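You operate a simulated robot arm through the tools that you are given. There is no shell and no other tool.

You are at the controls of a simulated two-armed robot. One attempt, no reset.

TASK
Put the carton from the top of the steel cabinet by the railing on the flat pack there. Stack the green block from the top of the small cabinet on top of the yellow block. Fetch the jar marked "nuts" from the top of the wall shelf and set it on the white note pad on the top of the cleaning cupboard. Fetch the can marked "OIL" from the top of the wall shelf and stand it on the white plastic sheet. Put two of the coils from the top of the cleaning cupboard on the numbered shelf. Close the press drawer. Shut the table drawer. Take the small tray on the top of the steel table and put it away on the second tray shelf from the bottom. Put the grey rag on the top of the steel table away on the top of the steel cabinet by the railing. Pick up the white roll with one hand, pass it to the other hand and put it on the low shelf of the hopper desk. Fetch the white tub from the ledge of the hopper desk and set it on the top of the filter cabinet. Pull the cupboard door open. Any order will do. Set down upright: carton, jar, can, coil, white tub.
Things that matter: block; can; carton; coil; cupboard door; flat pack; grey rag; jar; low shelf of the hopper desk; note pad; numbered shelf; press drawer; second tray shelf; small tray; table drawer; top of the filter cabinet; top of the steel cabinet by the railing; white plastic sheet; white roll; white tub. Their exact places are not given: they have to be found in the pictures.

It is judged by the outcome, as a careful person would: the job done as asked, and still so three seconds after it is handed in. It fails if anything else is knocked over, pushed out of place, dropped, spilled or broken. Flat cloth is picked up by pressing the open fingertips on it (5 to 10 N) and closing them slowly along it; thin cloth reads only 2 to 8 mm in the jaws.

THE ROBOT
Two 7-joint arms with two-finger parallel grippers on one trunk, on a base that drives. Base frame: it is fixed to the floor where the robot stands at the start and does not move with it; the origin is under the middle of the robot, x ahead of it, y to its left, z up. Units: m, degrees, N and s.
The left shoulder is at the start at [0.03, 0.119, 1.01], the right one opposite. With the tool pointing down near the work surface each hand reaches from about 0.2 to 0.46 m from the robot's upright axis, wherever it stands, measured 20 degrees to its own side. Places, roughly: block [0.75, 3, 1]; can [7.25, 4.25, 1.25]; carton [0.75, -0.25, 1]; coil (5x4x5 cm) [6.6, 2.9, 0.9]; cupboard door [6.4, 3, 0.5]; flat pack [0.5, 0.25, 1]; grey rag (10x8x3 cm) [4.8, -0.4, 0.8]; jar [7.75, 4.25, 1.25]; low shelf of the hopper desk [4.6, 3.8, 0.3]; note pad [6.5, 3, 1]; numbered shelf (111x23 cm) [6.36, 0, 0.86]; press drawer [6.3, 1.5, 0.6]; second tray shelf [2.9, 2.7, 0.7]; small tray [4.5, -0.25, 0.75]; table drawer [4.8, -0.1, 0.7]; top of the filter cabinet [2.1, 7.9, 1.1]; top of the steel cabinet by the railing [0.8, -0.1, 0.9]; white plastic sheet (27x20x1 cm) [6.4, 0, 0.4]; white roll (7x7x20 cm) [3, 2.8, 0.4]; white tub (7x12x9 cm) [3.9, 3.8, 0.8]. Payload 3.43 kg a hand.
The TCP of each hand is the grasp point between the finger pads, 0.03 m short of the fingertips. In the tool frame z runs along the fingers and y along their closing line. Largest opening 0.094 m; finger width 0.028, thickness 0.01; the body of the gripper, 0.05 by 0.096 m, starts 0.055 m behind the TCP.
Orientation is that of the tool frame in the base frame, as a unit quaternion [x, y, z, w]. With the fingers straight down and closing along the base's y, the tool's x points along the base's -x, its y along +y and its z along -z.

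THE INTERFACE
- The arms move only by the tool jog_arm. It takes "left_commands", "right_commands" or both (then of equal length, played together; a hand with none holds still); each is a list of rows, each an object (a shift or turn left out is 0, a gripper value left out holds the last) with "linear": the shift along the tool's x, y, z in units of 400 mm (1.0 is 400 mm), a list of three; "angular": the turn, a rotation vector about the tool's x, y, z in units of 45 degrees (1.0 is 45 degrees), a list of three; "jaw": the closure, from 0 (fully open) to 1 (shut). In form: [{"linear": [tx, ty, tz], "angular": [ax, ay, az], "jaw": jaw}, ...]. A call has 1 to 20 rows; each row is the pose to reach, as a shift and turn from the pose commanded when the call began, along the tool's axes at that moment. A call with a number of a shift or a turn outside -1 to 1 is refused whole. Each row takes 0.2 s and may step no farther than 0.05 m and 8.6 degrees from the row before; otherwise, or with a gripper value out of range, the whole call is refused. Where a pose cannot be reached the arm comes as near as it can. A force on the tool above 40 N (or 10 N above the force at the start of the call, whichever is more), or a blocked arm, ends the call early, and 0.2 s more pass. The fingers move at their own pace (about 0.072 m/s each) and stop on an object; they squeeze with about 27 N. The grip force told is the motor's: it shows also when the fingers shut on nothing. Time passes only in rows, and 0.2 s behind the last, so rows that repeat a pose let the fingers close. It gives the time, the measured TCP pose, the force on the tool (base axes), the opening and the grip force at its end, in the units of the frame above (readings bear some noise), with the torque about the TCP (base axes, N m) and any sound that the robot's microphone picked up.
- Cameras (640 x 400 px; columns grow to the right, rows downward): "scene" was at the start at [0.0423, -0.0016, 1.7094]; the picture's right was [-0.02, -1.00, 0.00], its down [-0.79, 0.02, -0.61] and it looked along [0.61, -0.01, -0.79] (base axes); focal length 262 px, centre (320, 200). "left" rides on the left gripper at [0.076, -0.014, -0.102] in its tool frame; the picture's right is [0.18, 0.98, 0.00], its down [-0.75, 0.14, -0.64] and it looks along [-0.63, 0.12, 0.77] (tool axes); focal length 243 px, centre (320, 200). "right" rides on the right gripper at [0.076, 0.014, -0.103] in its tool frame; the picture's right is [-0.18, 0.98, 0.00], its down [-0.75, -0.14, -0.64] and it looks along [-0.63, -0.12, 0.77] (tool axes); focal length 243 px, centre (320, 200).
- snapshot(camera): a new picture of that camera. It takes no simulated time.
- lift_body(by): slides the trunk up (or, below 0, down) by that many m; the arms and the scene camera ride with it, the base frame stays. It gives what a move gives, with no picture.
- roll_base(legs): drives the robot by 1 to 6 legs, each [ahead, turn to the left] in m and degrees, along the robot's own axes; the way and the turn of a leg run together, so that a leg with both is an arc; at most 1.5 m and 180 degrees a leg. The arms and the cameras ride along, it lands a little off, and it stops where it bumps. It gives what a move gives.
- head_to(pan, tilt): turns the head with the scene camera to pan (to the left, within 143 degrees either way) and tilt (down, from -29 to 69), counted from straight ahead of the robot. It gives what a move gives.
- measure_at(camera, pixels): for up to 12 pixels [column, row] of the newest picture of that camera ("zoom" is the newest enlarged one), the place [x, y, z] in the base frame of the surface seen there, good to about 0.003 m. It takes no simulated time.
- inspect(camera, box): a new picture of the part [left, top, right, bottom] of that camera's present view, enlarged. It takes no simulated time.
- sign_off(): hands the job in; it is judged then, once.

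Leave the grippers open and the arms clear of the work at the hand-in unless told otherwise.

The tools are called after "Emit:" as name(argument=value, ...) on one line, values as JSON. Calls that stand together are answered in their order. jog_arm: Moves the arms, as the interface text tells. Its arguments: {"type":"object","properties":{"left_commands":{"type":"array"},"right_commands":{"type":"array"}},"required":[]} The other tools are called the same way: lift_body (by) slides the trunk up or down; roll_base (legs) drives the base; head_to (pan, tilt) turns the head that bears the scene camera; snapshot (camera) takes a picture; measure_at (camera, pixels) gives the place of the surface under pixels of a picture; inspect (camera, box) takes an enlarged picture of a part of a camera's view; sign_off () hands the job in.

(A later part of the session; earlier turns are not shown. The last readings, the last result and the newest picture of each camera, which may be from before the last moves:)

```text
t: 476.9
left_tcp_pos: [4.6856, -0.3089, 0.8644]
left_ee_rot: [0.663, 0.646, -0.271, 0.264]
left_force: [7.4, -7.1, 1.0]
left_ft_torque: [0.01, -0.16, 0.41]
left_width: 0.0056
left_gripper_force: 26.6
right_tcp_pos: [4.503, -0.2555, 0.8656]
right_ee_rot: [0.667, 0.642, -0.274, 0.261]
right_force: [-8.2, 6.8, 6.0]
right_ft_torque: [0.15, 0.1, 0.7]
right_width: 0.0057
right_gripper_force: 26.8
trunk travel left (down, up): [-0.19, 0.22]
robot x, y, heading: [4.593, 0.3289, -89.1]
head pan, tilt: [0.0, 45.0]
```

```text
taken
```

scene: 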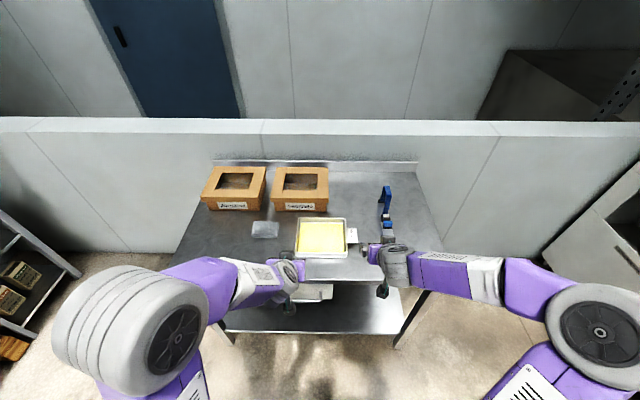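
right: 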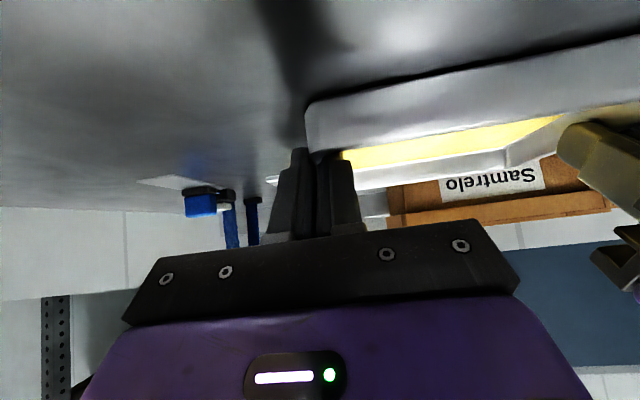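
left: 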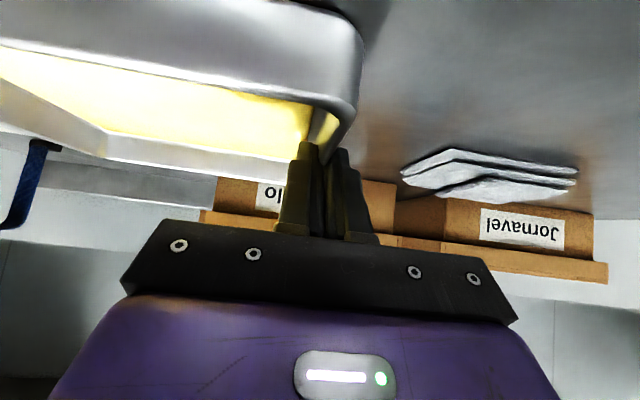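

Both walls gripped (5.6 mm each). Lifting together by 3 cm first.

Emit:
jog_arm(left_commands=[{"linear": [-0.009, 0, -0.009]}, {"linear": [-0.0175, 0, -0.0179]}, {"linear": [-0.035, 0, -0.0358]}, {"linear": [-0.0525, 0, -0.0537]}, {"linear": [-0.0525, 0, -0.0537]}], right_commands=[{"linear": [-0.009, 0, -0.009]}, {"linear": [-0.0175, 0, -0.0179]}, {"linear": [-0.035, 0, -0.0358]}, {"linear": [-0.0525, 0, -0.0537]}, {"linear": [-0.0525, 0, -0.0537]}])

Emit:
inspect(camera="scene", box=[240, 180, 420, 300])

Emit:
snapshot(camera="left")

```text
t: 478.1
left_tcp_pos: [4.6854, -0.3106, 0.8959]
left_ee_rot: [0.664, 0.646, -0.27, 0.263]
left_force: [13.9, -8.8, -3.6]
left_ft_torque: [-0.25, -0.54, 0.3]
left_width: 0.0052
left_gripper_force: 26.6
right_tcp_pos: [4.5037, -0.2553, 0.8932]
right_ee_rot: [0.669, 0.641, -0.273, 0.259]
right_force: [-14.0, 8.0, 0.6]
right_ft_torque: [0.26, 0.06, 0.59]
right_width: 0.006
right_gripper_force: 26.8
trunk travel left (down, up): [-0.19, 0.22]
robot x, y, heading: [4.5977, 0.3288, -89.3]
head pan, tilt: [0.0, 45.0]
```

```text
3.33 times, centred on (330, 240) of scene
```

zoom: 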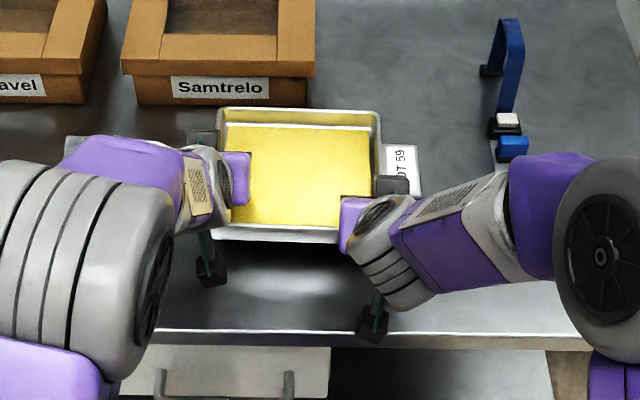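

```text
taken
```

left: 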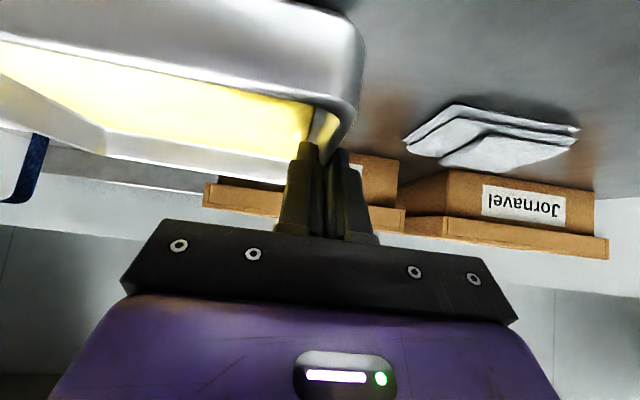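

The tray is up and level; some squeeze (±14 N in x) between hands. I relieve ~1.5 mm and then lift further.

Emit:
jog_arm(left_commands=[{"linear": [-0.003, 0.004, 0.003]}, {"linear": [-0.02, 0.004, -0.015]}, {"linear": [-0.05, 0.004, -0.047]}, {"linear": [-0.085, 0.004, -0.082]}, {"linear": [-0.12, 0.004, -0.118]}, {"linear": [-0.155, 0.004, -0.154]}, {"linear": [-0.155, 0.004, -0.154]}], right_commands=[{"linear": [0.003, -0.004, -0.003]}, {"linear": [-0.014, -0.004, -0.021]}, {"linear": [-0.044, -0.004, -0.053]}, {"linear": [-0.079, -0.004, -0.088]}, {"linear": [-0.114, -0.004, -0.124]}, {"linear": [-0.149, -0.004, -0.16]}, {"linear": [-0.149, -0.004, -0.16]}])

Emit:
inspect(camera="scene", box=[240, 180, 420, 300])

```text
t: 479.7
left_tcp_pos: [4.6853, -0.3112, 0.9822]
left_ee_rot: [0.665, 0.645, -0.27, 0.261]
left_force: [3.0, -1.7, -3.1]
left_ft_torque: [0.39, -0.21, -0.09]
left_width: 0.0054
left_gripper_force: 27.2
right_tcp_pos: [4.5029, -0.2545, 0.9813]
right_ee_rot: [0.667, 0.642, -0.272, 0.262]
right_force: [-2.9, 1.0, -0.7]
right_ft_torque: [-0.33, -0.08, 0.27]
right_width: 0.0054
right_gripper_force: 27.6
trunk travel left (down, up): [-0.19, 0.22]
robot x, y, heading: [4.5987, 0.3315, -89.2]
head pan, tilt: [0.0, 45.0]
```

```text
3.33 times, centred on (330, 240) of scene
```

zoom: 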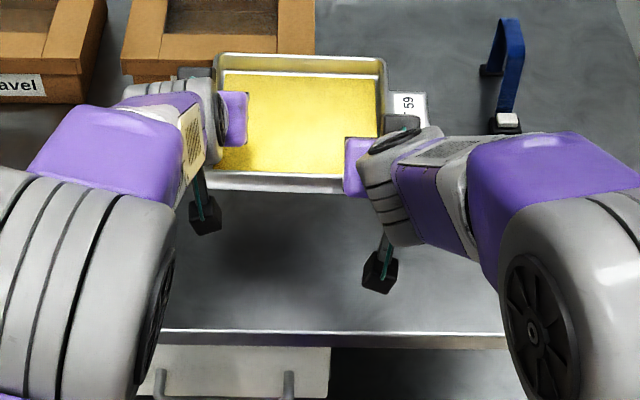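

Squeeze is now only ±3 N. I back away 0.7 m, turn around and drive to about (4.4,2.45) to face the tray shelves.

Emit:
roll_base(legs=[[-0.7, 0], [0, -90], [0, -81], [1.42, 0]])

Emit:
snapshot(camera="scene")

```text
t: 497.5
left_tcp_pos: [4.1516, 3.0458, 0.9834]
left_ee_rot: [0.698, -0.608, -0.284, -0.248]
left_force: [13.6, -0.1, -3.1]
left_ft_torque: [-0.11, -0.14, -0.22]
left_width: 0.0058
left_gripper_force: 26.8
right_tcp_pos: [4.3413, 3.0212, 0.9812]
right_ee_rot: [0.696, -0.611, -0.284, -0.249]
right_force: [-15.3, 0.3, -0.4]
right_ft_torque: [-0.07, 0.39, 0.5]
right_width: 0.0053
right_gripper_force: 27.1
trunk travel left (down, up): [-0.19, 0.22]
robot x, y, heading: [4.3468, 2.4291, 100.2]
head pan, tilt: [0.0, 45.0]
```

```text
taken
```

scene: 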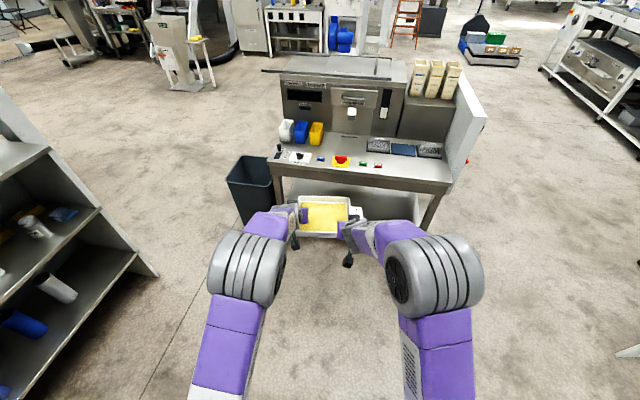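

Tray still held. Turning left 80° to face the tray shelves.

Emit:
roll_base(legs=[[0, 80]])

Emit:
snapshot(camera="scene")

```text
t: 501.5
left_tcp_pos: [3.7107, 2.3146, 0.9826]
left_ee_rot: [0.926, 0.007, -0.377, 0.002]
left_force: [-0.6, 0.6, -2.6]
left_ft_torque: [-0.14, 0.08, -0.1]
left_width: 0.0054
left_gripper_force: 27.0
right_tcp_pos: [3.7606, 2.4999, 0.9817]
right_ee_rot: [0.926, 0.003, -0.378, 0.001]
right_force: [1.9, -1.4, 0.3]
right_ft_torque: [-0.11, -0.15, 0.31]
right_width: 0.0056
right_gripper_force: 27.3
trunk travel left (down, up): [-0.19, 0.22]
robot x, y, heading: [4.3413, 2.4334, -177.0]
head pan, tilt: [0.0, 45.0]
```

```text
taken
```

scene: 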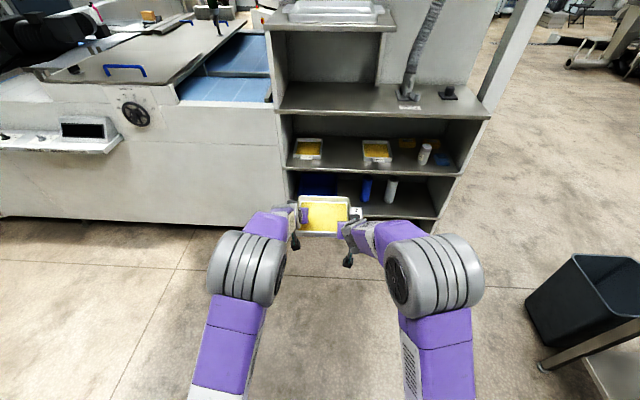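

Zooming into the shelf unit.

Emit:
inspect(camera="scene", box=[260, 70, 500, 240])

Emit:
measure_at(camera="scene", pixels=[[290, 165], [460, 172], [375, 172], [340, 150], [345, 165], [290, 200], [437, 215], [390, 190], [366, 190], [285, 108], [485, 115], [300, 150]])

```text
2.35 times, centred on (380, 155) of scene
```

zoom: 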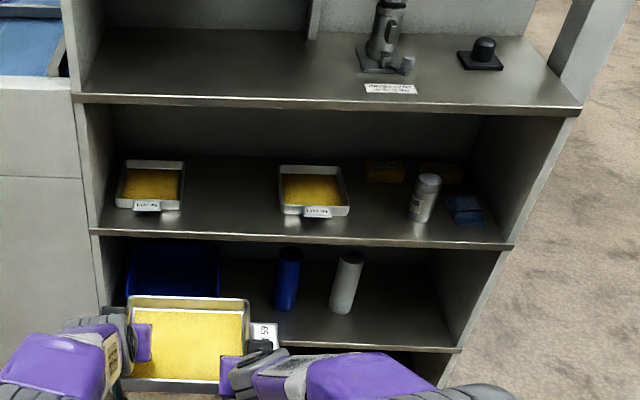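

```text
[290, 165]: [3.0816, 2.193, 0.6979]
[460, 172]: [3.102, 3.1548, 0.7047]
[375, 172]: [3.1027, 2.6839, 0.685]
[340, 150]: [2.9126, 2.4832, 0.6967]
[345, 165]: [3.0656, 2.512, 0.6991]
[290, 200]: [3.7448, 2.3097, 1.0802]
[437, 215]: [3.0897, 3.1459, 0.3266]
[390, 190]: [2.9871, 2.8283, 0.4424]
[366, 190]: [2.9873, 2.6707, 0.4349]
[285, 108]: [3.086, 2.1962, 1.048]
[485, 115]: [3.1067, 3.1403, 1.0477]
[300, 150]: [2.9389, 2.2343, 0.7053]
```

Emit:
measure_at(camera="zoom", pixels=[[118, 205], [184, 207], [184, 165], [120, 165], [281, 208], [349, 212], [343, 168], [281, 168], [150, 205], [412, 215], [232, 200], [232, 235]])

```text
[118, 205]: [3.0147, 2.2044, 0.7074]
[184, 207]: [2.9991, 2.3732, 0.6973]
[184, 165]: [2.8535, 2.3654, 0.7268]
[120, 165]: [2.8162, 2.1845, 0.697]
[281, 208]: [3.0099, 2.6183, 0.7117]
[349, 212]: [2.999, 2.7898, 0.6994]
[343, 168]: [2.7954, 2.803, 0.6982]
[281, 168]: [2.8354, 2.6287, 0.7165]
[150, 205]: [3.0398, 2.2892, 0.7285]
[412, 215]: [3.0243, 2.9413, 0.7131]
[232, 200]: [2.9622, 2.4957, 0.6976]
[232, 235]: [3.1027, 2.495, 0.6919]
```

The free gap on the second shelf (y 2.373–2.618, 0.245 wide) is too narrow for the tray with its side tag plus fingers. I'll set the tray back near the steel table's left-front corner and regrip it from the table's east end, so it goes in narrow side first. Driving back to the table.

Emit:
roll_base(legs=[[0, 111], [1.5, 0], [0, -24]])

Emit:
snapshot(camera="scene")

```text
t: 514.8
left_tcp_pos: [5.0514, 0.4232, 0.9812]
left_ee_rot: [0.668, 0.641, -0.272, 0.261]
left_force: [1.1, -1.1, -4.1]
left_ft_torque: [0.08, -0.12, -0.15]
left_width: 0.0058
left_gripper_force: 27.4
right_tcp_pos: [4.8693, 0.4815, 0.982]
right_ee_rot: [0.671, 0.638, -0.274, 0.26]
right_force: [0.8, 1.3, 0.4]
right_ft_torque: [-0.01, -0.26, 0.41]
right_width: 0.0057
right_gripper_force: 27.0
trunk travel left (down, up): [-0.19, 0.22]
robot x, y, heading: [4.9734, 1.0636, -90.1]
head pan, tilt: [0.0, 45.0]
```

```text
taken
```

scene: 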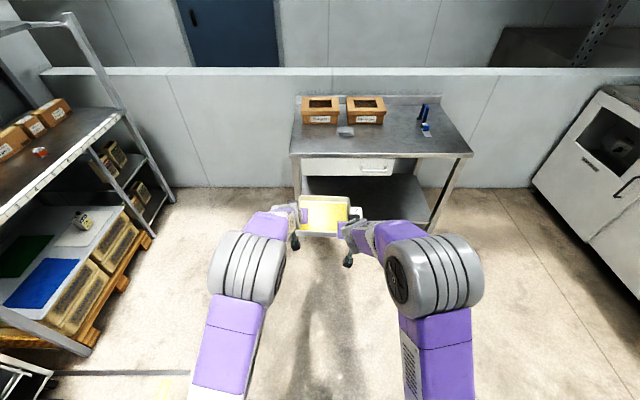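

Driving 0.67 m ahead so the tray is over the table's left-front area.

Emit:
roll_base(legs=[[0.67, 0]])

Emit:
jog_arm(left_commands=[{"linear": [0, 0.025, 0]}, {"linear": [0, 0.05, 0]}, {"linear": [0, 0.0875, 0]}, {"linear": [0, 0.0875, 0]}], right_commands=[{"linear": [0, 0.025, 0]}, {"linear": [0, 0.05, 0]}, {"linear": [0, 0.0875, 0]}, {"linear": [0, 0.0875, 0]}])

Emit:
inspect(camera="scene", box=[230, 160, 450, 310])

```text
t: 518.5
left_tcp_pos: [5.053, -0.2475, 0.9818]
left_ee_rot: [0.668, 0.642, -0.272, 0.26]
left_force: [-0.6, -1.2, -2.8]
left_ft_torque: [-0.03, -0.14, -0.19]
left_width: 0.0057
left_gripper_force: 27.0
right_tcp_pos: [4.8707, -0.1883, 0.9811]
right_ee_rot: [0.67, 0.639, -0.273, 0.26]
right_force: [-0.2, 0.9, 0.6]
right_ft_torque: [0.1, -0.22, 0.34]
right_width: 0.0057
right_gripper_force: 27.3
trunk travel left (down, up): [-0.19, 0.22]
robot x, y, heading: [4.9728, 0.3925, -89.7]
head pan, tilt: [0.0, 45.0]
```

```text
t: 519.5
left_tcp_pos: [5.0876, -0.2483, 0.9818]
left_ee_rot: [0.669, 0.641, -0.272, 0.26]
left_force: [-1.4, -1.0, -4.6]
left_ft_torque: [0.13, -0.15, -0.23]
left_width: 0.0056
left_gripper_force: 27.2
right_tcp_pos: [4.9057, -0.1886, 0.9816]
right_ee_rot: [0.671, 0.638, -0.274, 0.26]
right_force: [0.2, 1.7, 2.3]
right_ft_torque: [-0.08, -0.36, 0.43]
right_width: 0.0058
right_gripper_force: 26.8
trunk travel left (down, up): [-0.19, 0.22]
robot x, y, heading: [4.9701, 0.3921, -90.2]
head pan, tilt: [0.0, 45.0]
```

```text
2.67 times, centred on (340, 235) of scene
```

zoom: 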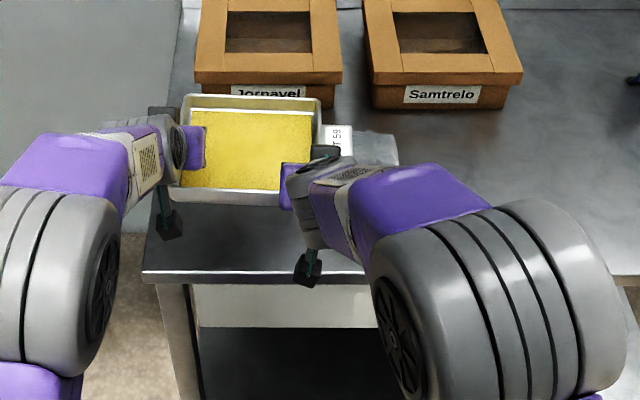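

Lowering the tray together by 11 cm, then small steps.

Emit:
jog_arm(left_commands=[{"linear": [0.02, 0, 0.02]}, {"linear": [0.06, 0, 0.061]}, {"linear": [0.1, 0, 0.102]}, {"linear": [0.14, 0, 0.143]}, {"linear": [0.175, 0, 0.179]}, {"linear": [0.194, 0, 0.198]}, {"linear": [0.194, 0, 0.198]}], right_commands=[{"linear": [0.02, 0, 0.02]}, {"linear": [0.06, 0, 0.061]}, {"linear": [0.1, 0, 0.102]}, {"linear": [0.14, 0, 0.143]}, {"linear": [0.175, 0, 0.179]}, {"linear": [0.194, 0, 0.198]}, {"linear": [0.194, 0, 0.198]}])

Emit:
jog_arm(left_commands=[{"linear": [0.004, 0, 0.004]}, {"linear": [0.009, 0, 0.009]}, {"linear": [0.009, 0, 0.009]}], right_commands=[{"linear": [0.004, 0, 0.004]}, {"linear": [0.009, 0, 0.009]}, {"linear": [0.009, 0, 0.009]}])

```text
t: 521.1
left_tcp_pos: [5.0868, -0.2487, 0.872]
left_ee_rot: [0.668, 0.641, -0.272, 0.261]
left_force: [3.0, 0.5, -3.8]
left_ft_torque: [0.01, -0.21, -0.37]
left_width: 0.0055
left_gripper_force: 27.0
right_tcp_pos: [4.9055, -0.1895, 0.871]
right_ee_rot: [0.671, 0.638, -0.274, 0.26]
right_force: [-2.3, -0.7, 0.4]
right_ft_torque: [0.02, -0.17, 0.08]
right_width: 0.0051
right_gripper_force: 26.9
trunk travel left (down, up): [-0.19, 0.22]
robot x, y, heading: [4.9704, 0.3938, -89.9]
head pan, tilt: [0.0, 45.0]
```

```text
t: 521.9
left_tcp_pos: [5.0867, -0.2473, 0.8669]
left_ee_rot: [0.667, 0.642, -0.272, 0.262]
left_force: [5.5, -3.1, -3.1]
left_ft_torque: [-0.02, -0.34, -0.06]
left_width: 0.0056
left_gripper_force: 26.8
right_tcp_pos: [4.9056, -0.1898, 0.8648]
right_ee_rot: [0.67, 0.638, -0.275, 0.26]
right_force: [-5.3, 2.7, 3.2]
right_ft_torque: [-0.23, -0.16, 0.38]
right_width: 0.0057
right_gripper_force: 26.7
trunk travel left (down, up): [-0.19, 0.22]
robot x, y, heading: [4.9693, 0.3897, -90.0]
head pan, tilt: [0.0, 45.0]
```

Emit:
jog_arm(left_commands=[{"linear": [0.004, 0, 0.004]}, {"linear": [0.006, 0, 0.006]}, {"linear": [0.006, 0, 0.006]}], right_commands=[{"linear": [0.002, 0, 0.002]}, {"linear": [0.003, 0, 0.003]}, {"linear": [0.003, 0, 0.003]}])

```text
t: 522.7
left_tcp_pos: [5.0855, -0.2471, 0.8641]
left_ee_rot: [0.668, 0.641, -0.274, 0.26]
left_force: [6.0, -3.5, 7.2]
left_ft_torque: [0.23, -0.13, -0.09]
left_width: 0.0055
left_gripper_force: 26.7
right_tcp_pos: [4.906, -0.1903, 0.8649]
right_ee_rot: [0.67, 0.638, -0.276, 0.262]
right_force: [-6.6, -2.4, 8.2]
right_ft_torque: [0.33, 0.13, 0.19]
right_width: 0.0057
right_gripper_force: 27.1
trunk travel left (down, up): [-0.19, 0.22]
robot x, y, heading: [4.9687, 0.395, -90.1]
head pan, tilt: [0.0, 45.0]
```

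Tray rests on the table. Opening both jaws to ~0.04 and rising.

Emit:
jog_arm(left_commands=[{"jaw": 0.85}, {"jaw": 0.7}, {"jaw": 0.58}, {"jaw": 0.55}, {"jaw": 0.55}, {"linear": [-0.03, 0, -0.031]}, {"linear": [-0.08, 0, -0.082]}, {"linear": [-0.15, 0, -0.154]}, {"linear": [-0.22, 0, -0.225]}], right_commands=[{"jaw": 0.85}, {"jaw": 0.7}, {"jaw": 0.58}, {"jaw": 0.55}, {"jaw": 0.55}, {"linear": [-0.03, 0, -0.031]}, {"linear": [-0.08, 0, -0.082]}, {"linear": [-0.15, 0, -0.154]}, {"linear": [-0.22, 0, -0.225]}])

Emit:
inspect(camera="scene", box=[230, 160, 450, 310])

```text
t: 524.7
left_tcp_pos: [5.087, -0.2465, 0.9894]
left_ee_rot: [0.668, 0.641, -0.273, 0.26]
left_force: [0.0, 0.0, -1.1]
left_ft_torque: [-0.02, 0.03, -0.03]
left_width: 0.0423
left_gripper_force: 0.0
right_tcp_pos: [4.9062, -0.1886, 0.9898]
right_ee_rot: [0.671, 0.638, -0.273, 0.261]
right_force: [-0.7, 0.6, 0.3]
right_ft_torque: [-0.01, -0.01, -0.01]
right_width: 0.042
right_gripper_force: 0.1
trunk travel left (down, up): [-0.19, 0.22]
robot x, y, heading: [4.973, 0.3939, -90.1]
head pan, tilt: [0.0, 45.0]
```

```text
2.67 times, centred on (340, 235) of scene
```

zoom: 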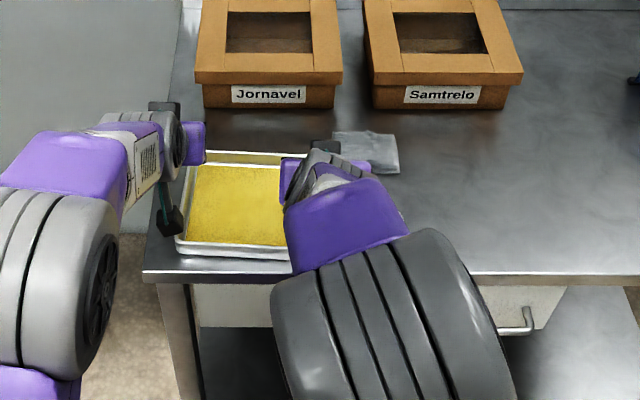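

Tray set down. Now I drive around to the table's east end: back off, turn west, reverse east, turn north.

Emit:
roll_base(legs=[[-0.6, 0], [0, -90], [-0.72, 0], [0, -90]])

```text
t: 539.4
left_tcp_pos: [5.581, 1.6234, 0.989]
left_ee_rot: [-0.635, 0.674, 0.258, 0.274]
left_force: [-0.8, -0.5, -0.1]
left_ft_torque: [-0.03, 0.01, 0.01]
left_width: 0.0419
left_gripper_force: 0.0
right_tcp_pos: [5.7602, 1.5622, 0.9888]
right_ee_rot: [-0.632, 0.676, 0.258, 0.276]
right_force: [0.2, -0.3, 0.6]
right_ft_torque: [-0.03, 0.01, 0.01]
right_width: 0.042
right_gripper_force: 0.2
trunk travel left (down, up): [-0.19, 0.22]
robot x, y, heading: [5.6837, 0.9819, 89.1]
head pan, tilt: [0.0, 45.0]
```

Now reversing south 1.24 m and turning left to face the table's east end.

Emit:
roll_base(legs=[[-1.24, 0], [0, 90.5]])

Emit:
snapshot(camera="scene")

```text
t: 549.5
left_tcp_pos: [5.0129, -0.3644, 0.9874]
left_ee_rot: [0.926, -0.023, -0.376, -0.01]
left_force: [-0.2, -0.3, 0.4]
left_ft_torque: [0.0, -0.02, -0.01]
left_width: 0.0423
left_gripper_force: 0.0
right_tcp_pos: [5.0735, -0.1852, 0.9894]
right_ee_rot: [0.926, -0.026, -0.378, -0.011]
right_force: [0.6, -0.5, 0.0]
right_ft_torque: [0.0, 0.01, 0.0]
right_width: 0.0423
right_gripper_force: 0.0
trunk travel left (down, up): [-0.19, 0.22]
robot x, y, heading: [5.6549, -0.2543, 179.6]
head pan, tilt: [0.0, 45.0]
```

```text
taken
```

scene: 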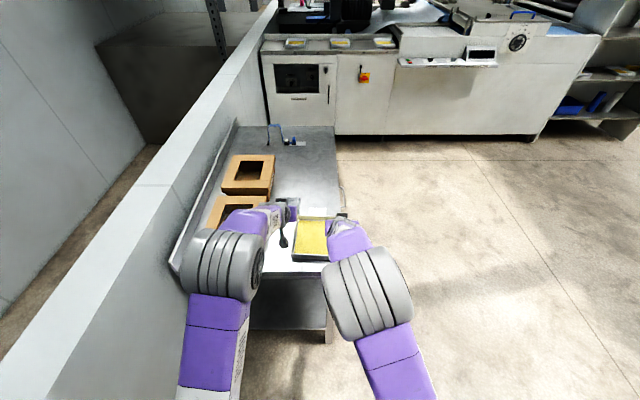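

I'm at the table's east end. Enlarging to measure the tray.

Emit:
inspect(camera="scene", box=[250, 180, 370, 280])

Emit:
snapshot(camera="right")

Emit:
snapshot(camera="left")

```text
4.00 times, centred on (310, 230) of scene
```

zoom: 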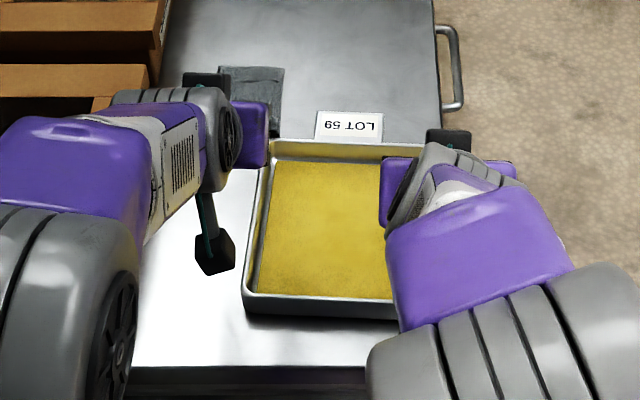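

```text
taken
```

right: 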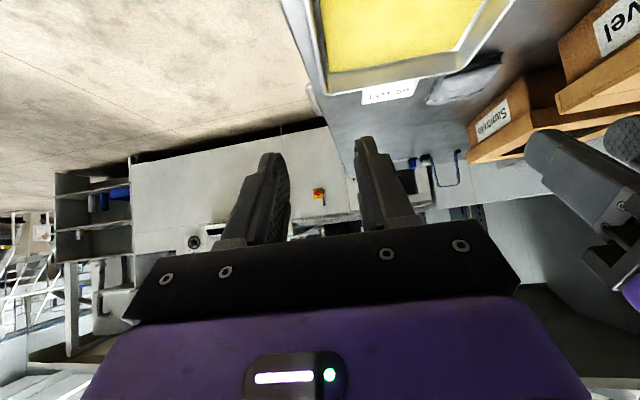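

```text
taken
```

left: 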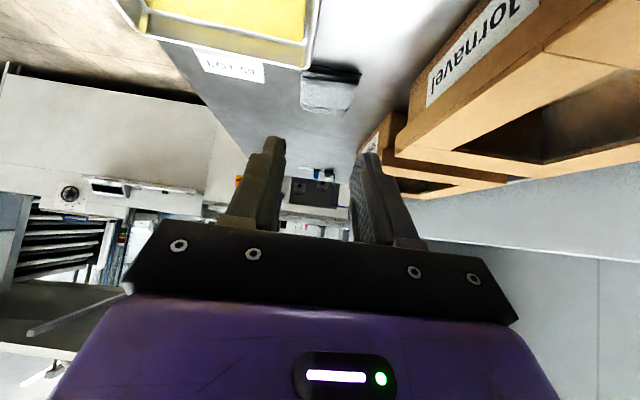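

Emit:
measure_at(camera="zoom", pixels=[[266, 160], [260, 200], [254, 240], [249, 275], [320, 300], [320, 148], [350, 125], [383, 150], [340, 160], [340, 230]])

Emit:
measure_at(camera="right", pixels=[[296, 15], [305, 40], [315, 65], [325, 88], [350, 92], [420, 78], [390, 92], [345, 40]])

Emit:
measure_at(camera="left", pixels=[[312, 20], [307, 45], [303, 62], [240, 60], [160, 40], [325, 95], [345, 72], [230, 72]])

```text
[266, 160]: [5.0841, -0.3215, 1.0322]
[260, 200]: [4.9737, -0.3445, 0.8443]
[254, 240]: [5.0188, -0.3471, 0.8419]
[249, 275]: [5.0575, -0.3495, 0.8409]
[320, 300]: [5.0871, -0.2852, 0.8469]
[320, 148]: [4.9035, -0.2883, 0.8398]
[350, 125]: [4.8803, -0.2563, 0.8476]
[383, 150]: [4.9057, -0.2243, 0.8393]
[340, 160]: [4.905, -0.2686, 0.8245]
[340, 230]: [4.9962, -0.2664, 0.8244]
```

```text
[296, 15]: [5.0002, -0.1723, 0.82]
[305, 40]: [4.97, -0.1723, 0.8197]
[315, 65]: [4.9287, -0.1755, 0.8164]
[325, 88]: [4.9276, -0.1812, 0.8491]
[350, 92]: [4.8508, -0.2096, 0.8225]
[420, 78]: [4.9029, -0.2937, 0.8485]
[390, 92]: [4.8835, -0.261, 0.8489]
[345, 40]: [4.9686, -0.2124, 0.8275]
```

```text
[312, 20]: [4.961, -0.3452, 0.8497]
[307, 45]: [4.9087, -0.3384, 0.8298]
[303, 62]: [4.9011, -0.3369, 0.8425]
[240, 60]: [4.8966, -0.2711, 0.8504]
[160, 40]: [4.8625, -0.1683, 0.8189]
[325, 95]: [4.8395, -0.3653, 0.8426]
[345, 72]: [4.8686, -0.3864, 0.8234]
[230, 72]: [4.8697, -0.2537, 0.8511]
```

Emit:
measure_at(camera="right", pixels=[[308, 8], [313, 30], [318, 52], [322, 72], [316, 20], [321, 45], [312, 8]])

Emit:
measure_at(camera="left", pixels=[[318, 3], [315, 20], [311, 40], [308, 55], [312, 10], [308, 30], [304, 50]])

```text
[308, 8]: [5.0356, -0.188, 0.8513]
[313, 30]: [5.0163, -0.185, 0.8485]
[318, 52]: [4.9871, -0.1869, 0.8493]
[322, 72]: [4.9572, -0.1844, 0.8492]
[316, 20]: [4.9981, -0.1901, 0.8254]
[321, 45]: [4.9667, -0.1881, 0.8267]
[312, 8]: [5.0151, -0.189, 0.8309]
```

```text
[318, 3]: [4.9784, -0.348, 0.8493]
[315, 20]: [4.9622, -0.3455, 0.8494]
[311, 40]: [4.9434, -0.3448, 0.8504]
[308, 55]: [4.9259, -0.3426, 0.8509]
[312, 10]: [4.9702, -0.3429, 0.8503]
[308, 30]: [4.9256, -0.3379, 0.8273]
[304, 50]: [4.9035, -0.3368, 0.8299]
```

Rims at the grip place: north y≈-0.1865, south y≈-0.3495, near rim x 5.088. Moving both hands to 6 cm above the grips.

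Emit:
jog_arm(left_commands=[{"linear": [0.05, -0.013, 0.027]}, {"linear": [0.095, -0.027, 0.054]}, {"linear": [0.139, -0.04, 0.081]}, {"linear": [0.139, -0.04, 0.081]}], right_commands=[{"linear": [0.012, 0.003, 0.063]}, {"linear": [0.024, 0.006, 0.126]}, {"linear": [0.0365, 0.009, 0.1885]}, {"linear": [0.0365, 0.009, 0.1885]}])

Emit:
inspect(camera="scene", box=[220, 150, 400, 290])

Emit:
snapshot(camera="right")

Emit:
snapshot(camera="left")

```text
t: 550.5
left_tcp_pos: [5.0338, -0.3508, 0.9265]
left_ee_rot: [0.926, -0.023, -0.377, -0.01]
left_force: [0.3, -0.8, -0.3]
left_ft_torque: [0.02, 0.01, -0.01]
left_width: 0.0423
left_gripper_force: 0.1
right_tcp_pos: [5.0324, -0.185, 0.9248]
right_ee_rot: [0.925, -0.026, -0.378, -0.011]
right_force: [-1.1, 0.1, 0.3]
right_ft_torque: [-0.01, 0.0, 0.0]
right_width: 0.0423
right_gripper_force: 0.1
trunk travel left (down, up): [-0.19, 0.22]
robot x, y, heading: [5.6528, -0.258, 179.4]
head pan, tilt: [0.0, 45.0]
```

```text
2.86 times, centred on (310, 220) of scene
```

zoom: 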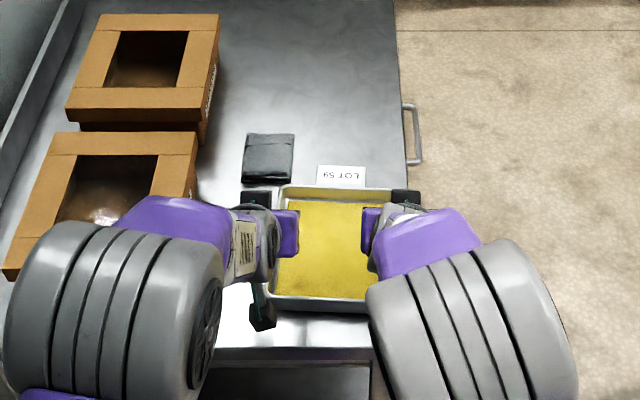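

```text
taken
```

right: 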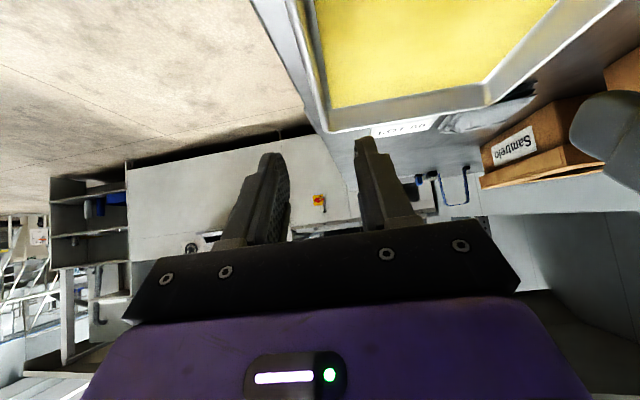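

```text
taken
```

left: 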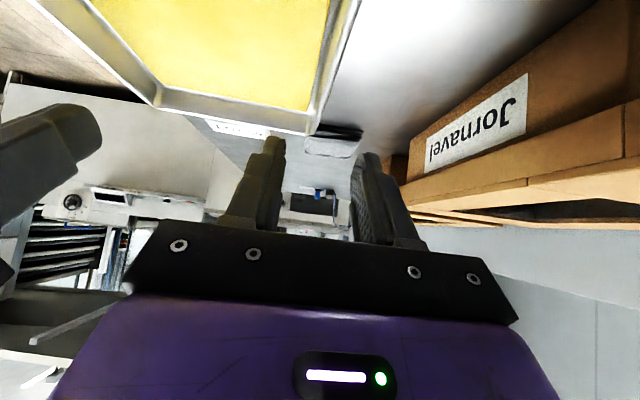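

Emit:
measure_at(camera="right", pixels=[[300, 20], [306, 45], [312, 70], [318, 95], [296, 5]])

Emit:
measure_at(camera="left", pixels=[[352, 8], [346, 30], [340, 50], [333, 75], [326, 95]])

```text
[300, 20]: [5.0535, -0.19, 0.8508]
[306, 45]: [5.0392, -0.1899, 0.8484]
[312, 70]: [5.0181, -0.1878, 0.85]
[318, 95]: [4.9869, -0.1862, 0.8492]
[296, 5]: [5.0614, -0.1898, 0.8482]
```

```text
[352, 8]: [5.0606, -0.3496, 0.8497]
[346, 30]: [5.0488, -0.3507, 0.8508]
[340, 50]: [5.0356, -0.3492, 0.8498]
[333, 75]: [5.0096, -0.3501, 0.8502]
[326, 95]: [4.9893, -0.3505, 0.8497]
```

Lowering both hands with a 3 mm correction on the right.

Emit:
jog_arm(left_commands=[{"linear": [0.033, 0, 0.034]}, {"linear": [0.066, 0, 0.068]}, {"linear": [0.092, 0, 0.095]}, {"linear": [0.1089, 0, 0.1119]}, {"linear": [0.1089, 0, 0.1119]}], right_commands=[{"linear": [0.033, 0.0075, 0.034]}, {"linear": [0.065, 0.0075, 0.067]}, {"linear": [0.09, 0.0075, 0.093]}, {"linear": [0.1064, 0.0075, 0.1085]}, {"linear": [0.1064, 0.0075, 0.1085]}])

Emit:
snapshot(camera="right")

Emit:
snapshot(camera="left")

```text
t: 551.7
left_tcp_pos: [5.0314, -0.3501, 0.8634]
left_ee_rot: [0.926, -0.024, -0.376, -0.01]
left_force: [-0.3, 0.1, 0.0]
left_ft_torque: [-0.01, 0.02, -0.05]
left_width: 0.0424
left_gripper_force: 0.0
right_tcp_pos: [5.0313, -0.189, 0.8642]
right_ee_rot: [0.926, -0.028, -0.377, -0.012]
right_force: [0.2, 0.3, 0.5]
right_ft_torque: [0.01, -0.01, 0.02]
right_width: 0.0423
right_gripper_force: 0.1
trunk travel left (down, up): [-0.19, 0.22]
robot x, y, heading: [5.6556, -0.2576, 179.4]
head pan, tilt: [0.0, 45.0]
```

```text
taken
```

right: 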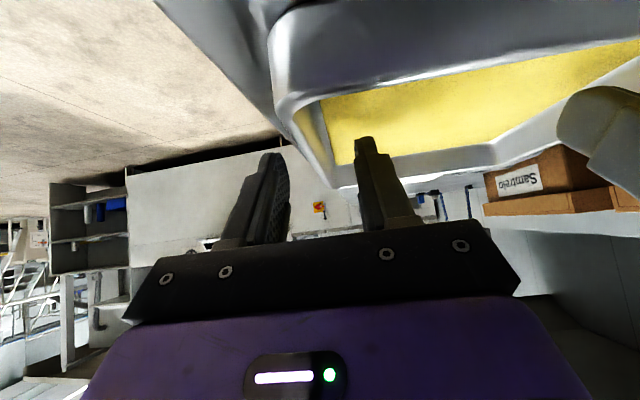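

```text
taken
```

left: 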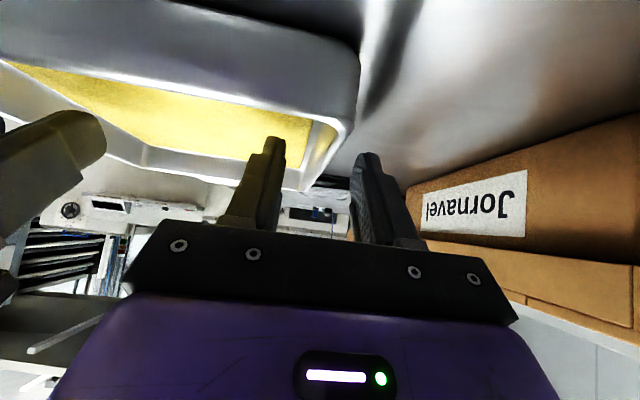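

Fingers straddle both walls. Closing slowly, then lifting 3 cm.

Emit:
jog_arm(left_commands=[{"jaw": 0.65}, {"jaw": 0.75}, {"jaw": 0.85}, {"jaw": 0.95}, {"jaw": 1}, {"jaw": 1}, {"jaw": 1}], right_commands=[{"jaw": 0.65}, {"jaw": 0.75}, {"jaw": 0.85}, {"jaw": 0.95}, {"jaw": 1}, {"jaw": 1}, {"jaw": 1}])

Emit:
jog_arm(left_commands=[{"linear": [-0.009, 0, -0.009]}, {"linear": [-0.0175, 0, -0.0179]}, {"linear": [-0.035, 0, -0.0358]}, {"linear": [-0.0525, 0, -0.0537]}, {"linear": [-0.0525, 0, -0.0537]}], right_commands=[{"linear": [-0.009, 0, -0.009]}, {"linear": [-0.0175, 0, -0.0179]}, {"linear": [-0.035, 0, -0.0358]}, {"linear": [-0.0525, 0, -0.0537]}, {"linear": [-0.0525, 0, -0.0537]}])

Emit:
inspect(camera="scene", box=[220, 150, 400, 290])

```text
t: 553.3
left_tcp_pos: [5.0306, -0.3516, 0.8635]
left_ee_rot: [0.926, -0.022, -0.377, -0.009]
left_force: [3.6, -10.8, 3.8]
left_ft_torque: [-0.17, -0.03, -0.46]
left_width: 0.0056
left_gripper_force: 26.7
right_tcp_pos: [5.0309, -0.1878, 0.8657]
right_ee_rot: [0.925, -0.028, -0.378, -0.013]
right_force: [-4.2, 11.2, 0.5]
right_ft_torque: [0.21, 0.12, -0.13]
right_width: 0.0053
right_gripper_force: 26.7
trunk travel left (down, up): [-0.19, 0.22]
robot x, y, heading: [5.6508, -0.2574, 179.6]
head pan, tilt: [0.0, 45.0]
```

```text
t: 554.5
left_tcp_pos: [5.0309, -0.3513, 0.8934]
left_ee_rot: [0.926, -0.023, -0.376, -0.009]
left_force: [2.6, -18.3, -1.6]
left_ft_torque: [-0.37, -0.35, -0.33]
left_width: 0.0054
left_gripper_force: 26.9
right_tcp_pos: [5.0307, -0.1876, 0.8954]
right_ee_rot: [0.926, -0.029, -0.377, -0.014]
right_force: [-2.2, 19.0, -0.7]
right_ft_torque: [0.34, 0.21, -0.07]
right_width: 0.0054
right_gripper_force: 26.4
trunk travel left (down, up): [-0.19, 0.22]
robot x, y, heading: [5.6539, -0.2557, 179.5]
head pan, tilt: [0.0, 45.0]
```

```text
2.86 times, centred on (310, 220) of scene
```

zoom: 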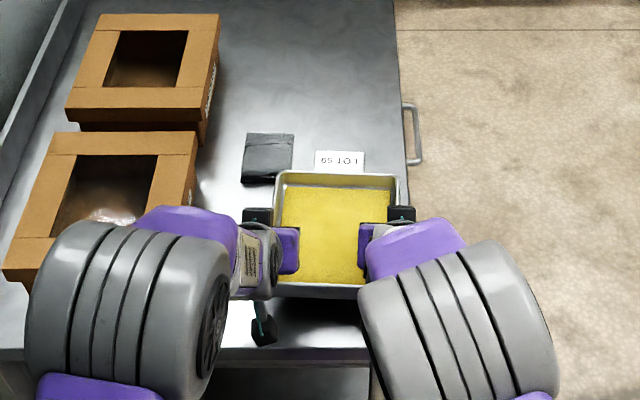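

Lifted. Relieving the ±18 N squeeze by ~1.6 mm each, then lifting another 9 cm.

Emit:
jog_arm(left_commands=[{"linear": [0, 0.004, 0]}, {"linear": [-0.0175, 0.004, -0.0179]}, {"linear": [-0.05, 0.004, -0.051]}, {"linear": [-0.085, 0.004, -0.087]}, {"linear": [-0.12, 0.004, -0.123]}, {"linear": [-0.155, 0.004, -0.159]}, {"linear": [-0.155, 0.004, -0.159]}], right_commands=[{"linear": [0, -0.004, 0]}, {"linear": [-0.0175, -0.004, -0.0179]}, {"linear": [-0.05, -0.004, -0.051]}, {"linear": [-0.085, -0.004, -0.087]}, {"linear": [-0.12, -0.004, -0.123]}, {"linear": [-0.155, -0.004, -0.159]}, {"linear": [-0.155, -0.004, -0.159]}])

Emit:
snapshot(camera="scene")

```text
t: 556.1
left_tcp_pos: [5.0321, -0.3521, 0.9834]
left_ee_rot: [0.926, -0.023, -0.376, -0.009]
left_force: [3.0, -11.7, -2.6]
left_ft_torque: [-0.25, -0.33, -0.35]
left_width: 0.0057
left_gripper_force: 27.0
right_tcp_pos: [5.0307, -0.1875, 0.9844]
right_ee_rot: [0.926, -0.027, -0.377, -0.011]
right_force: [-3.3, 10.8, -1.2]
right_ft_torque: [0.24, 0.2, -0.14]
right_width: 0.0054
right_gripper_force: 27.3
trunk travel left (down, up): [-0.19, 0.22]
robot x, y, heading: [5.6563, -0.2526, 179.3]
head pan, tilt: [0.0, 45.0]
```

```text
taken
```

scene: 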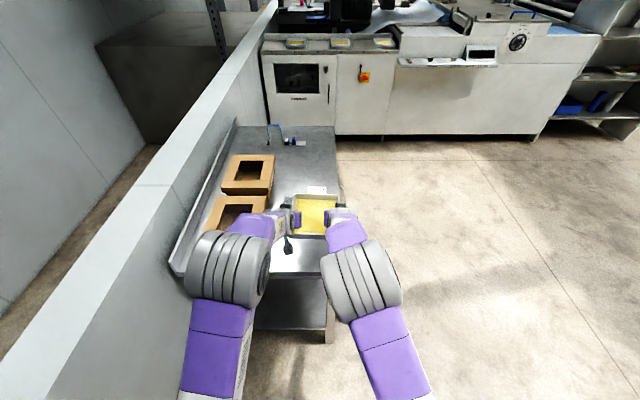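

Backing 5 cm, turning right 64° and driving diagonally to about (4.4,2.45), then facing the tray shelves.

Emit:
jog_arm(left_commands=[{"linear": [0, 0.003, 0]}, {"linear": [0, 0.003, 0]}], right_commands=[{"linear": [0, -0.003, 0]}, {"linear": [0, -0.003, 0]}])

Emit:
roll_base(legs=[[-0.05, 0], [0, -64], [1.5, 0], [1.5, 0], [0, 64.5]])

Emit:
snapshot(camera="scene")

```text
t: 556.7
left_tcp_pos: [5.0323, -0.3501, 0.9837]
left_ee_rot: [0.926, -0.024, -0.377, -0.01]
left_force: [3.4, -5.4, -1.4]
left_ft_torque: [-0.21, 0.08, -0.35]
left_width: 0.0055
left_gripper_force: 27.1
right_tcp_pos: [5.0324, -0.186, 0.9834]
right_ee_rot: [0.926, -0.027, -0.377, -0.011]
right_force: [-3.7, 5.2, -0.2]
right_ft_torque: [0.07, -0.16, -0.21]
right_width: 0.0056
right_gripper_force: 26.6
trunk travel left (down, up): [-0.19, 0.22]
robot x, y, heading: [5.6579, -0.2543, 179.3]
head pan, tilt: [0.0, 45.0]
```

```text
t: 577.3
left_tcp_pos: [3.8025, 2.3758, 0.9832]
left_ee_rot: [0.926, -0.023, -0.378, -0.01]
left_force: [2.5, 15.2, -2.4]
left_ft_torque: [0.26, -0.05, -0.48]
left_width: 0.0055
left_gripper_force: 27.2
right_tcp_pos: [3.8019, 2.5414, 0.9832]
right_ee_rot: [0.926, -0.026, -0.377, -0.011]
right_force: [-2.2, -15.3, -1.2]
right_ft_torque: [-0.35, -0.08, 0.14]
right_width: 0.0055
right_gripper_force: 27.3
trunk travel left (down, up): [-0.19, 0.22]
robot x, y, heading: [4.4273, 2.474, 179.4]
head pan, tilt: [0.0, 45.0]
```

```text
taken
```

scene: 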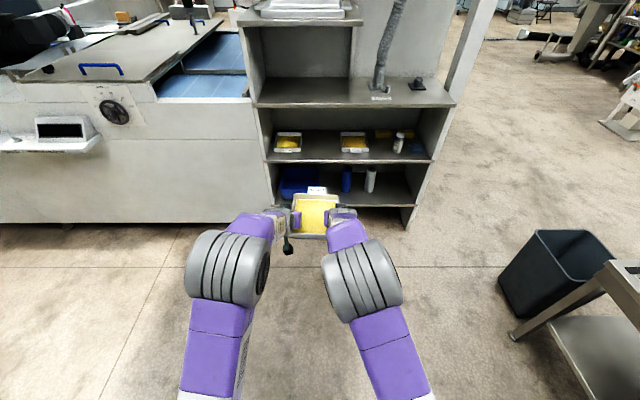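

In place in front of the shelves. Lowering the trunk 0.19 m, then shifting both hands 3.7 cm to the right (y+) to line up with the gap centre (2.4955).

Emit:
lift_body(by=-0.19)

Emit:
jog_arm(left_commands=[{"linear": [0, -0.02, 0]}, {"linear": [0, -0.05, 0]}, {"linear": [0, -0.072, 0]}, {"linear": [0, -0.072, 0]}], right_commands=[{"linear": [0, -0.02, 0]}, {"linear": [0, -0.05, 0]}, {"linear": [0, -0.072, 0]}, {"linear": [0, -0.072, 0]}])

Emit:
roll_base(legs=[[0.42, 0]])

Emit:
snapshot(camera="scene")

```text
t: 579.4
left_tcp_pos: [3.8025, 2.3763, 0.7934]
left_ee_rot: [0.926, -0.023, -0.377, -0.01]
left_force: [1.8, 0.4, -1.9]
left_ft_torque: [-0.07, -0.25, -0.22]
left_width: 0.0053
left_gripper_force: 27.0
right_tcp_pos: [3.8017, 2.5405, 0.7934]
right_ee_rot: [0.926, -0.026, -0.378, -0.011]
right_force: [-2.2, -0.7, -0.9]
right_ft_torque: [-0.06, 0.11, 0.0]
right_width: 0.0054
right_gripper_force: 26.4
trunk travel left (down, up): [0.0, 0.41]
robot x, y, heading: [4.4331, 2.4735, 179.5]
head pan, tilt: [0.0, 45.0]
```

```text
t: 580.4
left_tcp_pos: [3.8042, 2.4046, 0.7937]
left_ee_rot: [0.926, -0.022, -0.377, -0.01]
left_force: [4.8, 0.0, -1.5]
left_ft_torque: [-0.02, -0.14, -0.56]
left_width: 0.0056
left_gripper_force: 26.7
right_tcp_pos: [3.8027, 2.57, 0.7937]
right_ee_rot: [0.925, -0.026, -0.378, -0.01]
right_force: [-4.7, -0.1, -0.7]
right_ft_torque: [-0.03, 0.03, -0.27]
right_width: 0.0053
right_gripper_force: 27.3
trunk travel left (down, up): [0.0, 0.41]
robot x, y, heading: [4.4242, 2.476, 179.4]
head pan, tilt: [0.0, 45.0]
```

```text
t: 583.0
left_tcp_pos: [3.3777, 2.4062, 0.7921]
left_ee_rot: [0.926, -0.022, -0.376, -0.01]
left_force: [4.4, 0.1, -1.6]
left_ft_torque: [-0.06, -0.2, -0.54]
left_width: 0.0055
left_gripper_force: 26.9
right_tcp_pos: [3.3777, 2.5725, 0.7948]
right_ee_rot: [0.925, -0.026, -0.378, -0.01]
right_force: [-4.0, 0.4, -1.9]
right_ft_torque: [-0.01, 0.04, -0.27]
right_width: 0.0055
right_gripper_force: 26.9
trunk travel left (down, up): [0.0, 0.41]
robot x, y, heading: [4.0015, 2.4763, 179.7]
head pan, tilt: [0.0, 45.0]
```

```text
taken
```

scene: 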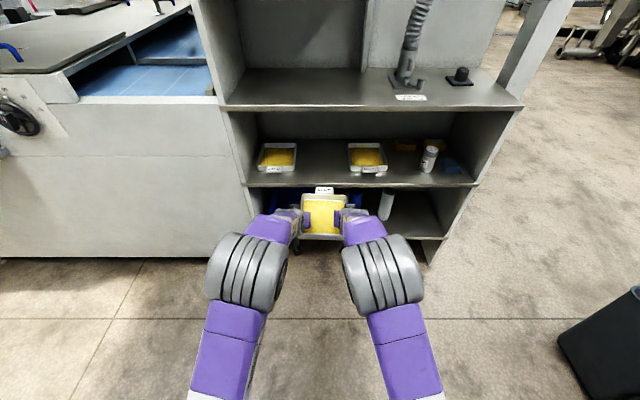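

Checking alignment of the held tray with the gap between the two shelf trays.

Emit:
inspect(camera="scene", box=[220, 120, 420, 260])

```text
2.86 times, centred on (320, 190) of scene
```

zoom: 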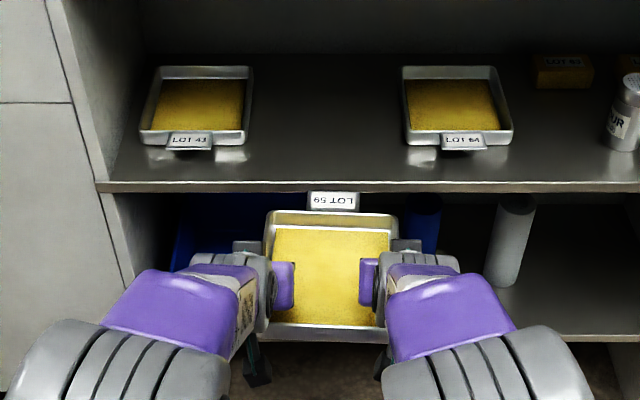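

Emit:
measure_at(camera="zoom", pixels=[[252, 75], [247, 135], [246, 100], [403, 78], [407, 138], [405, 105], [330, 183], [265, 250], [396, 250], [330, 218], [330, 200], [330, 333]])

```text
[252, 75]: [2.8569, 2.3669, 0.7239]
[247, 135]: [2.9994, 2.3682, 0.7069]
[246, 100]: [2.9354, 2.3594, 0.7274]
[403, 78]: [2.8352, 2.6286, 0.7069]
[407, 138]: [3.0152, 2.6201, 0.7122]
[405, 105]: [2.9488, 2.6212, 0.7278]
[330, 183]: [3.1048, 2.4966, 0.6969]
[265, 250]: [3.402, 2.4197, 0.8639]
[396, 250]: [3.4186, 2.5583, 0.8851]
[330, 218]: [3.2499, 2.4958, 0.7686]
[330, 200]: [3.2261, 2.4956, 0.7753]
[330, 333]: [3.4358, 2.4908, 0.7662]
```

Emit:
measure_at(camera="zoom", pixels=[[330, 60], [330, 40], [330, 20], [200, 40], [330, 5]])

```text
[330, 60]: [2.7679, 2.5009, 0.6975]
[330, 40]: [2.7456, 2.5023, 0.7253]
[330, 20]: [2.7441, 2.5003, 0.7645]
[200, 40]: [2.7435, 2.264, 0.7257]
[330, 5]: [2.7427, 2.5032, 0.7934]
```

Back wall at x 2.744, plenty of depth. Driving 0.345 m straight in.

Emit:
roll_base(legs=[[0.345, 0]])

Emit:
inspect(camera="scene", box=[220, 120, 420, 260])

```text
t: 585.3
left_tcp_pos: [3.0396, 2.4051, 0.7918]
left_ee_rot: [0.926, -0.02, -0.377, -0.009]
left_force: [3.2, 0.2, -2.0]
left_ft_torque: [-0.02, -0.41, -0.46]
left_width: 0.0056
left_gripper_force: 26.7
right_tcp_pos: [3.0376, 2.5687, 0.794]
right_ee_rot: [0.926, -0.023, -0.378, -0.009]
right_force: [-4.2, -0.3, -1.2]
right_ft_torque: [0.01, 0.19, -0.19]
right_width: 0.0055
right_gripper_force: 27.1
trunk travel left (down, up): [0.0, 0.41]
robot x, y, heading: [3.6591, 2.4761, 179.8]
head pan, tilt: [0.0, 45.0]
```

```text
2.86 times, centred on (320, 190) of scene
```

zoom: 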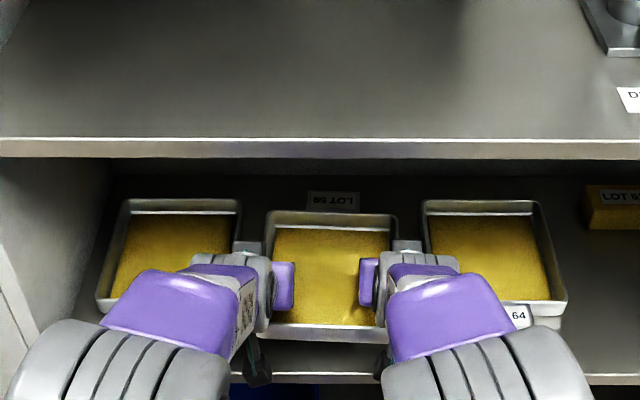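

The tray is between the other two. Moving 1.5 cm further in, then lowering 4.5 cm.

Emit:
jog_arm(left_commands=[{"linear": [-0.0135, 0, 0.013]}, {"linear": [-0.027, 0, 0.026]}, {"linear": [0.0, 0, 0.053]}, {"linear": [0.025, 0, 0.08]}, {"linear": [0.045, 0, 0.1]}, {"linear": [0.0514, 0, 0.1066]}, {"linear": [0.0514, 0, 0.1066]}], right_commands=[{"linear": [-0.0135, 0, 0.013]}, {"linear": [-0.027, 0, 0.026]}, {"linear": [0.0, 0, 0.053]}, {"linear": [0.025, 0, 0.08]}, {"linear": [0.045, 0, 0.1]}, {"linear": [0.0514, 0, 0.1066]}, {"linear": [0.0514, 0, 0.1066]}])

Emit:
jog_arm(left_commands=[{"linear": [0.0035, 0, 0.0036]}, {"linear": [0.006, 0, 0.006]}, {"linear": [0.006, 0, 0.006]}], right_commands=[{"linear": [0.0035, 0, 0.0036]}, {"linear": [0.006, 0, 0.006]}, {"linear": [0.006, 0, 0.006]}])

```text
t: 586.9
left_tcp_pos: [3.024, 2.4052, 0.7482]
left_ee_rot: [0.926, -0.02, -0.376, -0.008]
left_force: [3.5, -1.2, 0.7]
left_ft_torque: [0.09, -0.39, -0.42]
left_width: 0.0055
left_gripper_force: 27.3
right_tcp_pos: [3.022, 2.5685, 0.7498]
right_ee_rot: [0.926, -0.023, -0.378, -0.009]
right_force: [-4.2, 0.6, -2.4]
right_ft_torque: [0.1, 0.26, -0.17]
right_width: 0.0054
right_gripper_force: 27.1
trunk travel left (down, up): [0.0, 0.41]
robot x, y, heading: [3.6599, 2.4777, 179.9]
head pan, tilt: [0.0, 45.0]
```

```text
t: 587.7
left_tcp_pos: [3.0225, 2.4044, 0.7445]
left_ee_rot: [0.926, -0.019, -0.377, -0.009]
left_force: [3.5, 0.2, 0.3]
left_ft_torque: [-0.01, -0.12, -0.43]
left_width: 0.0054
left_gripper_force: 26.9
right_tcp_pos: [3.0219, 2.568, 0.7468]
right_ee_rot: [0.926, -0.022, -0.377, -0.008]
right_force: [-3.7, 0.3, -1.3]
right_ft_torque: [0.03, 0.26, -0.17]
right_width: 0.0053
right_gripper_force: 26.8
trunk travel left (down, up): [0.0, 0.41]
robot x, y, heading: [3.6608, 2.4745, 179.9]
head pan, tilt: [0.0, 45.0]
```

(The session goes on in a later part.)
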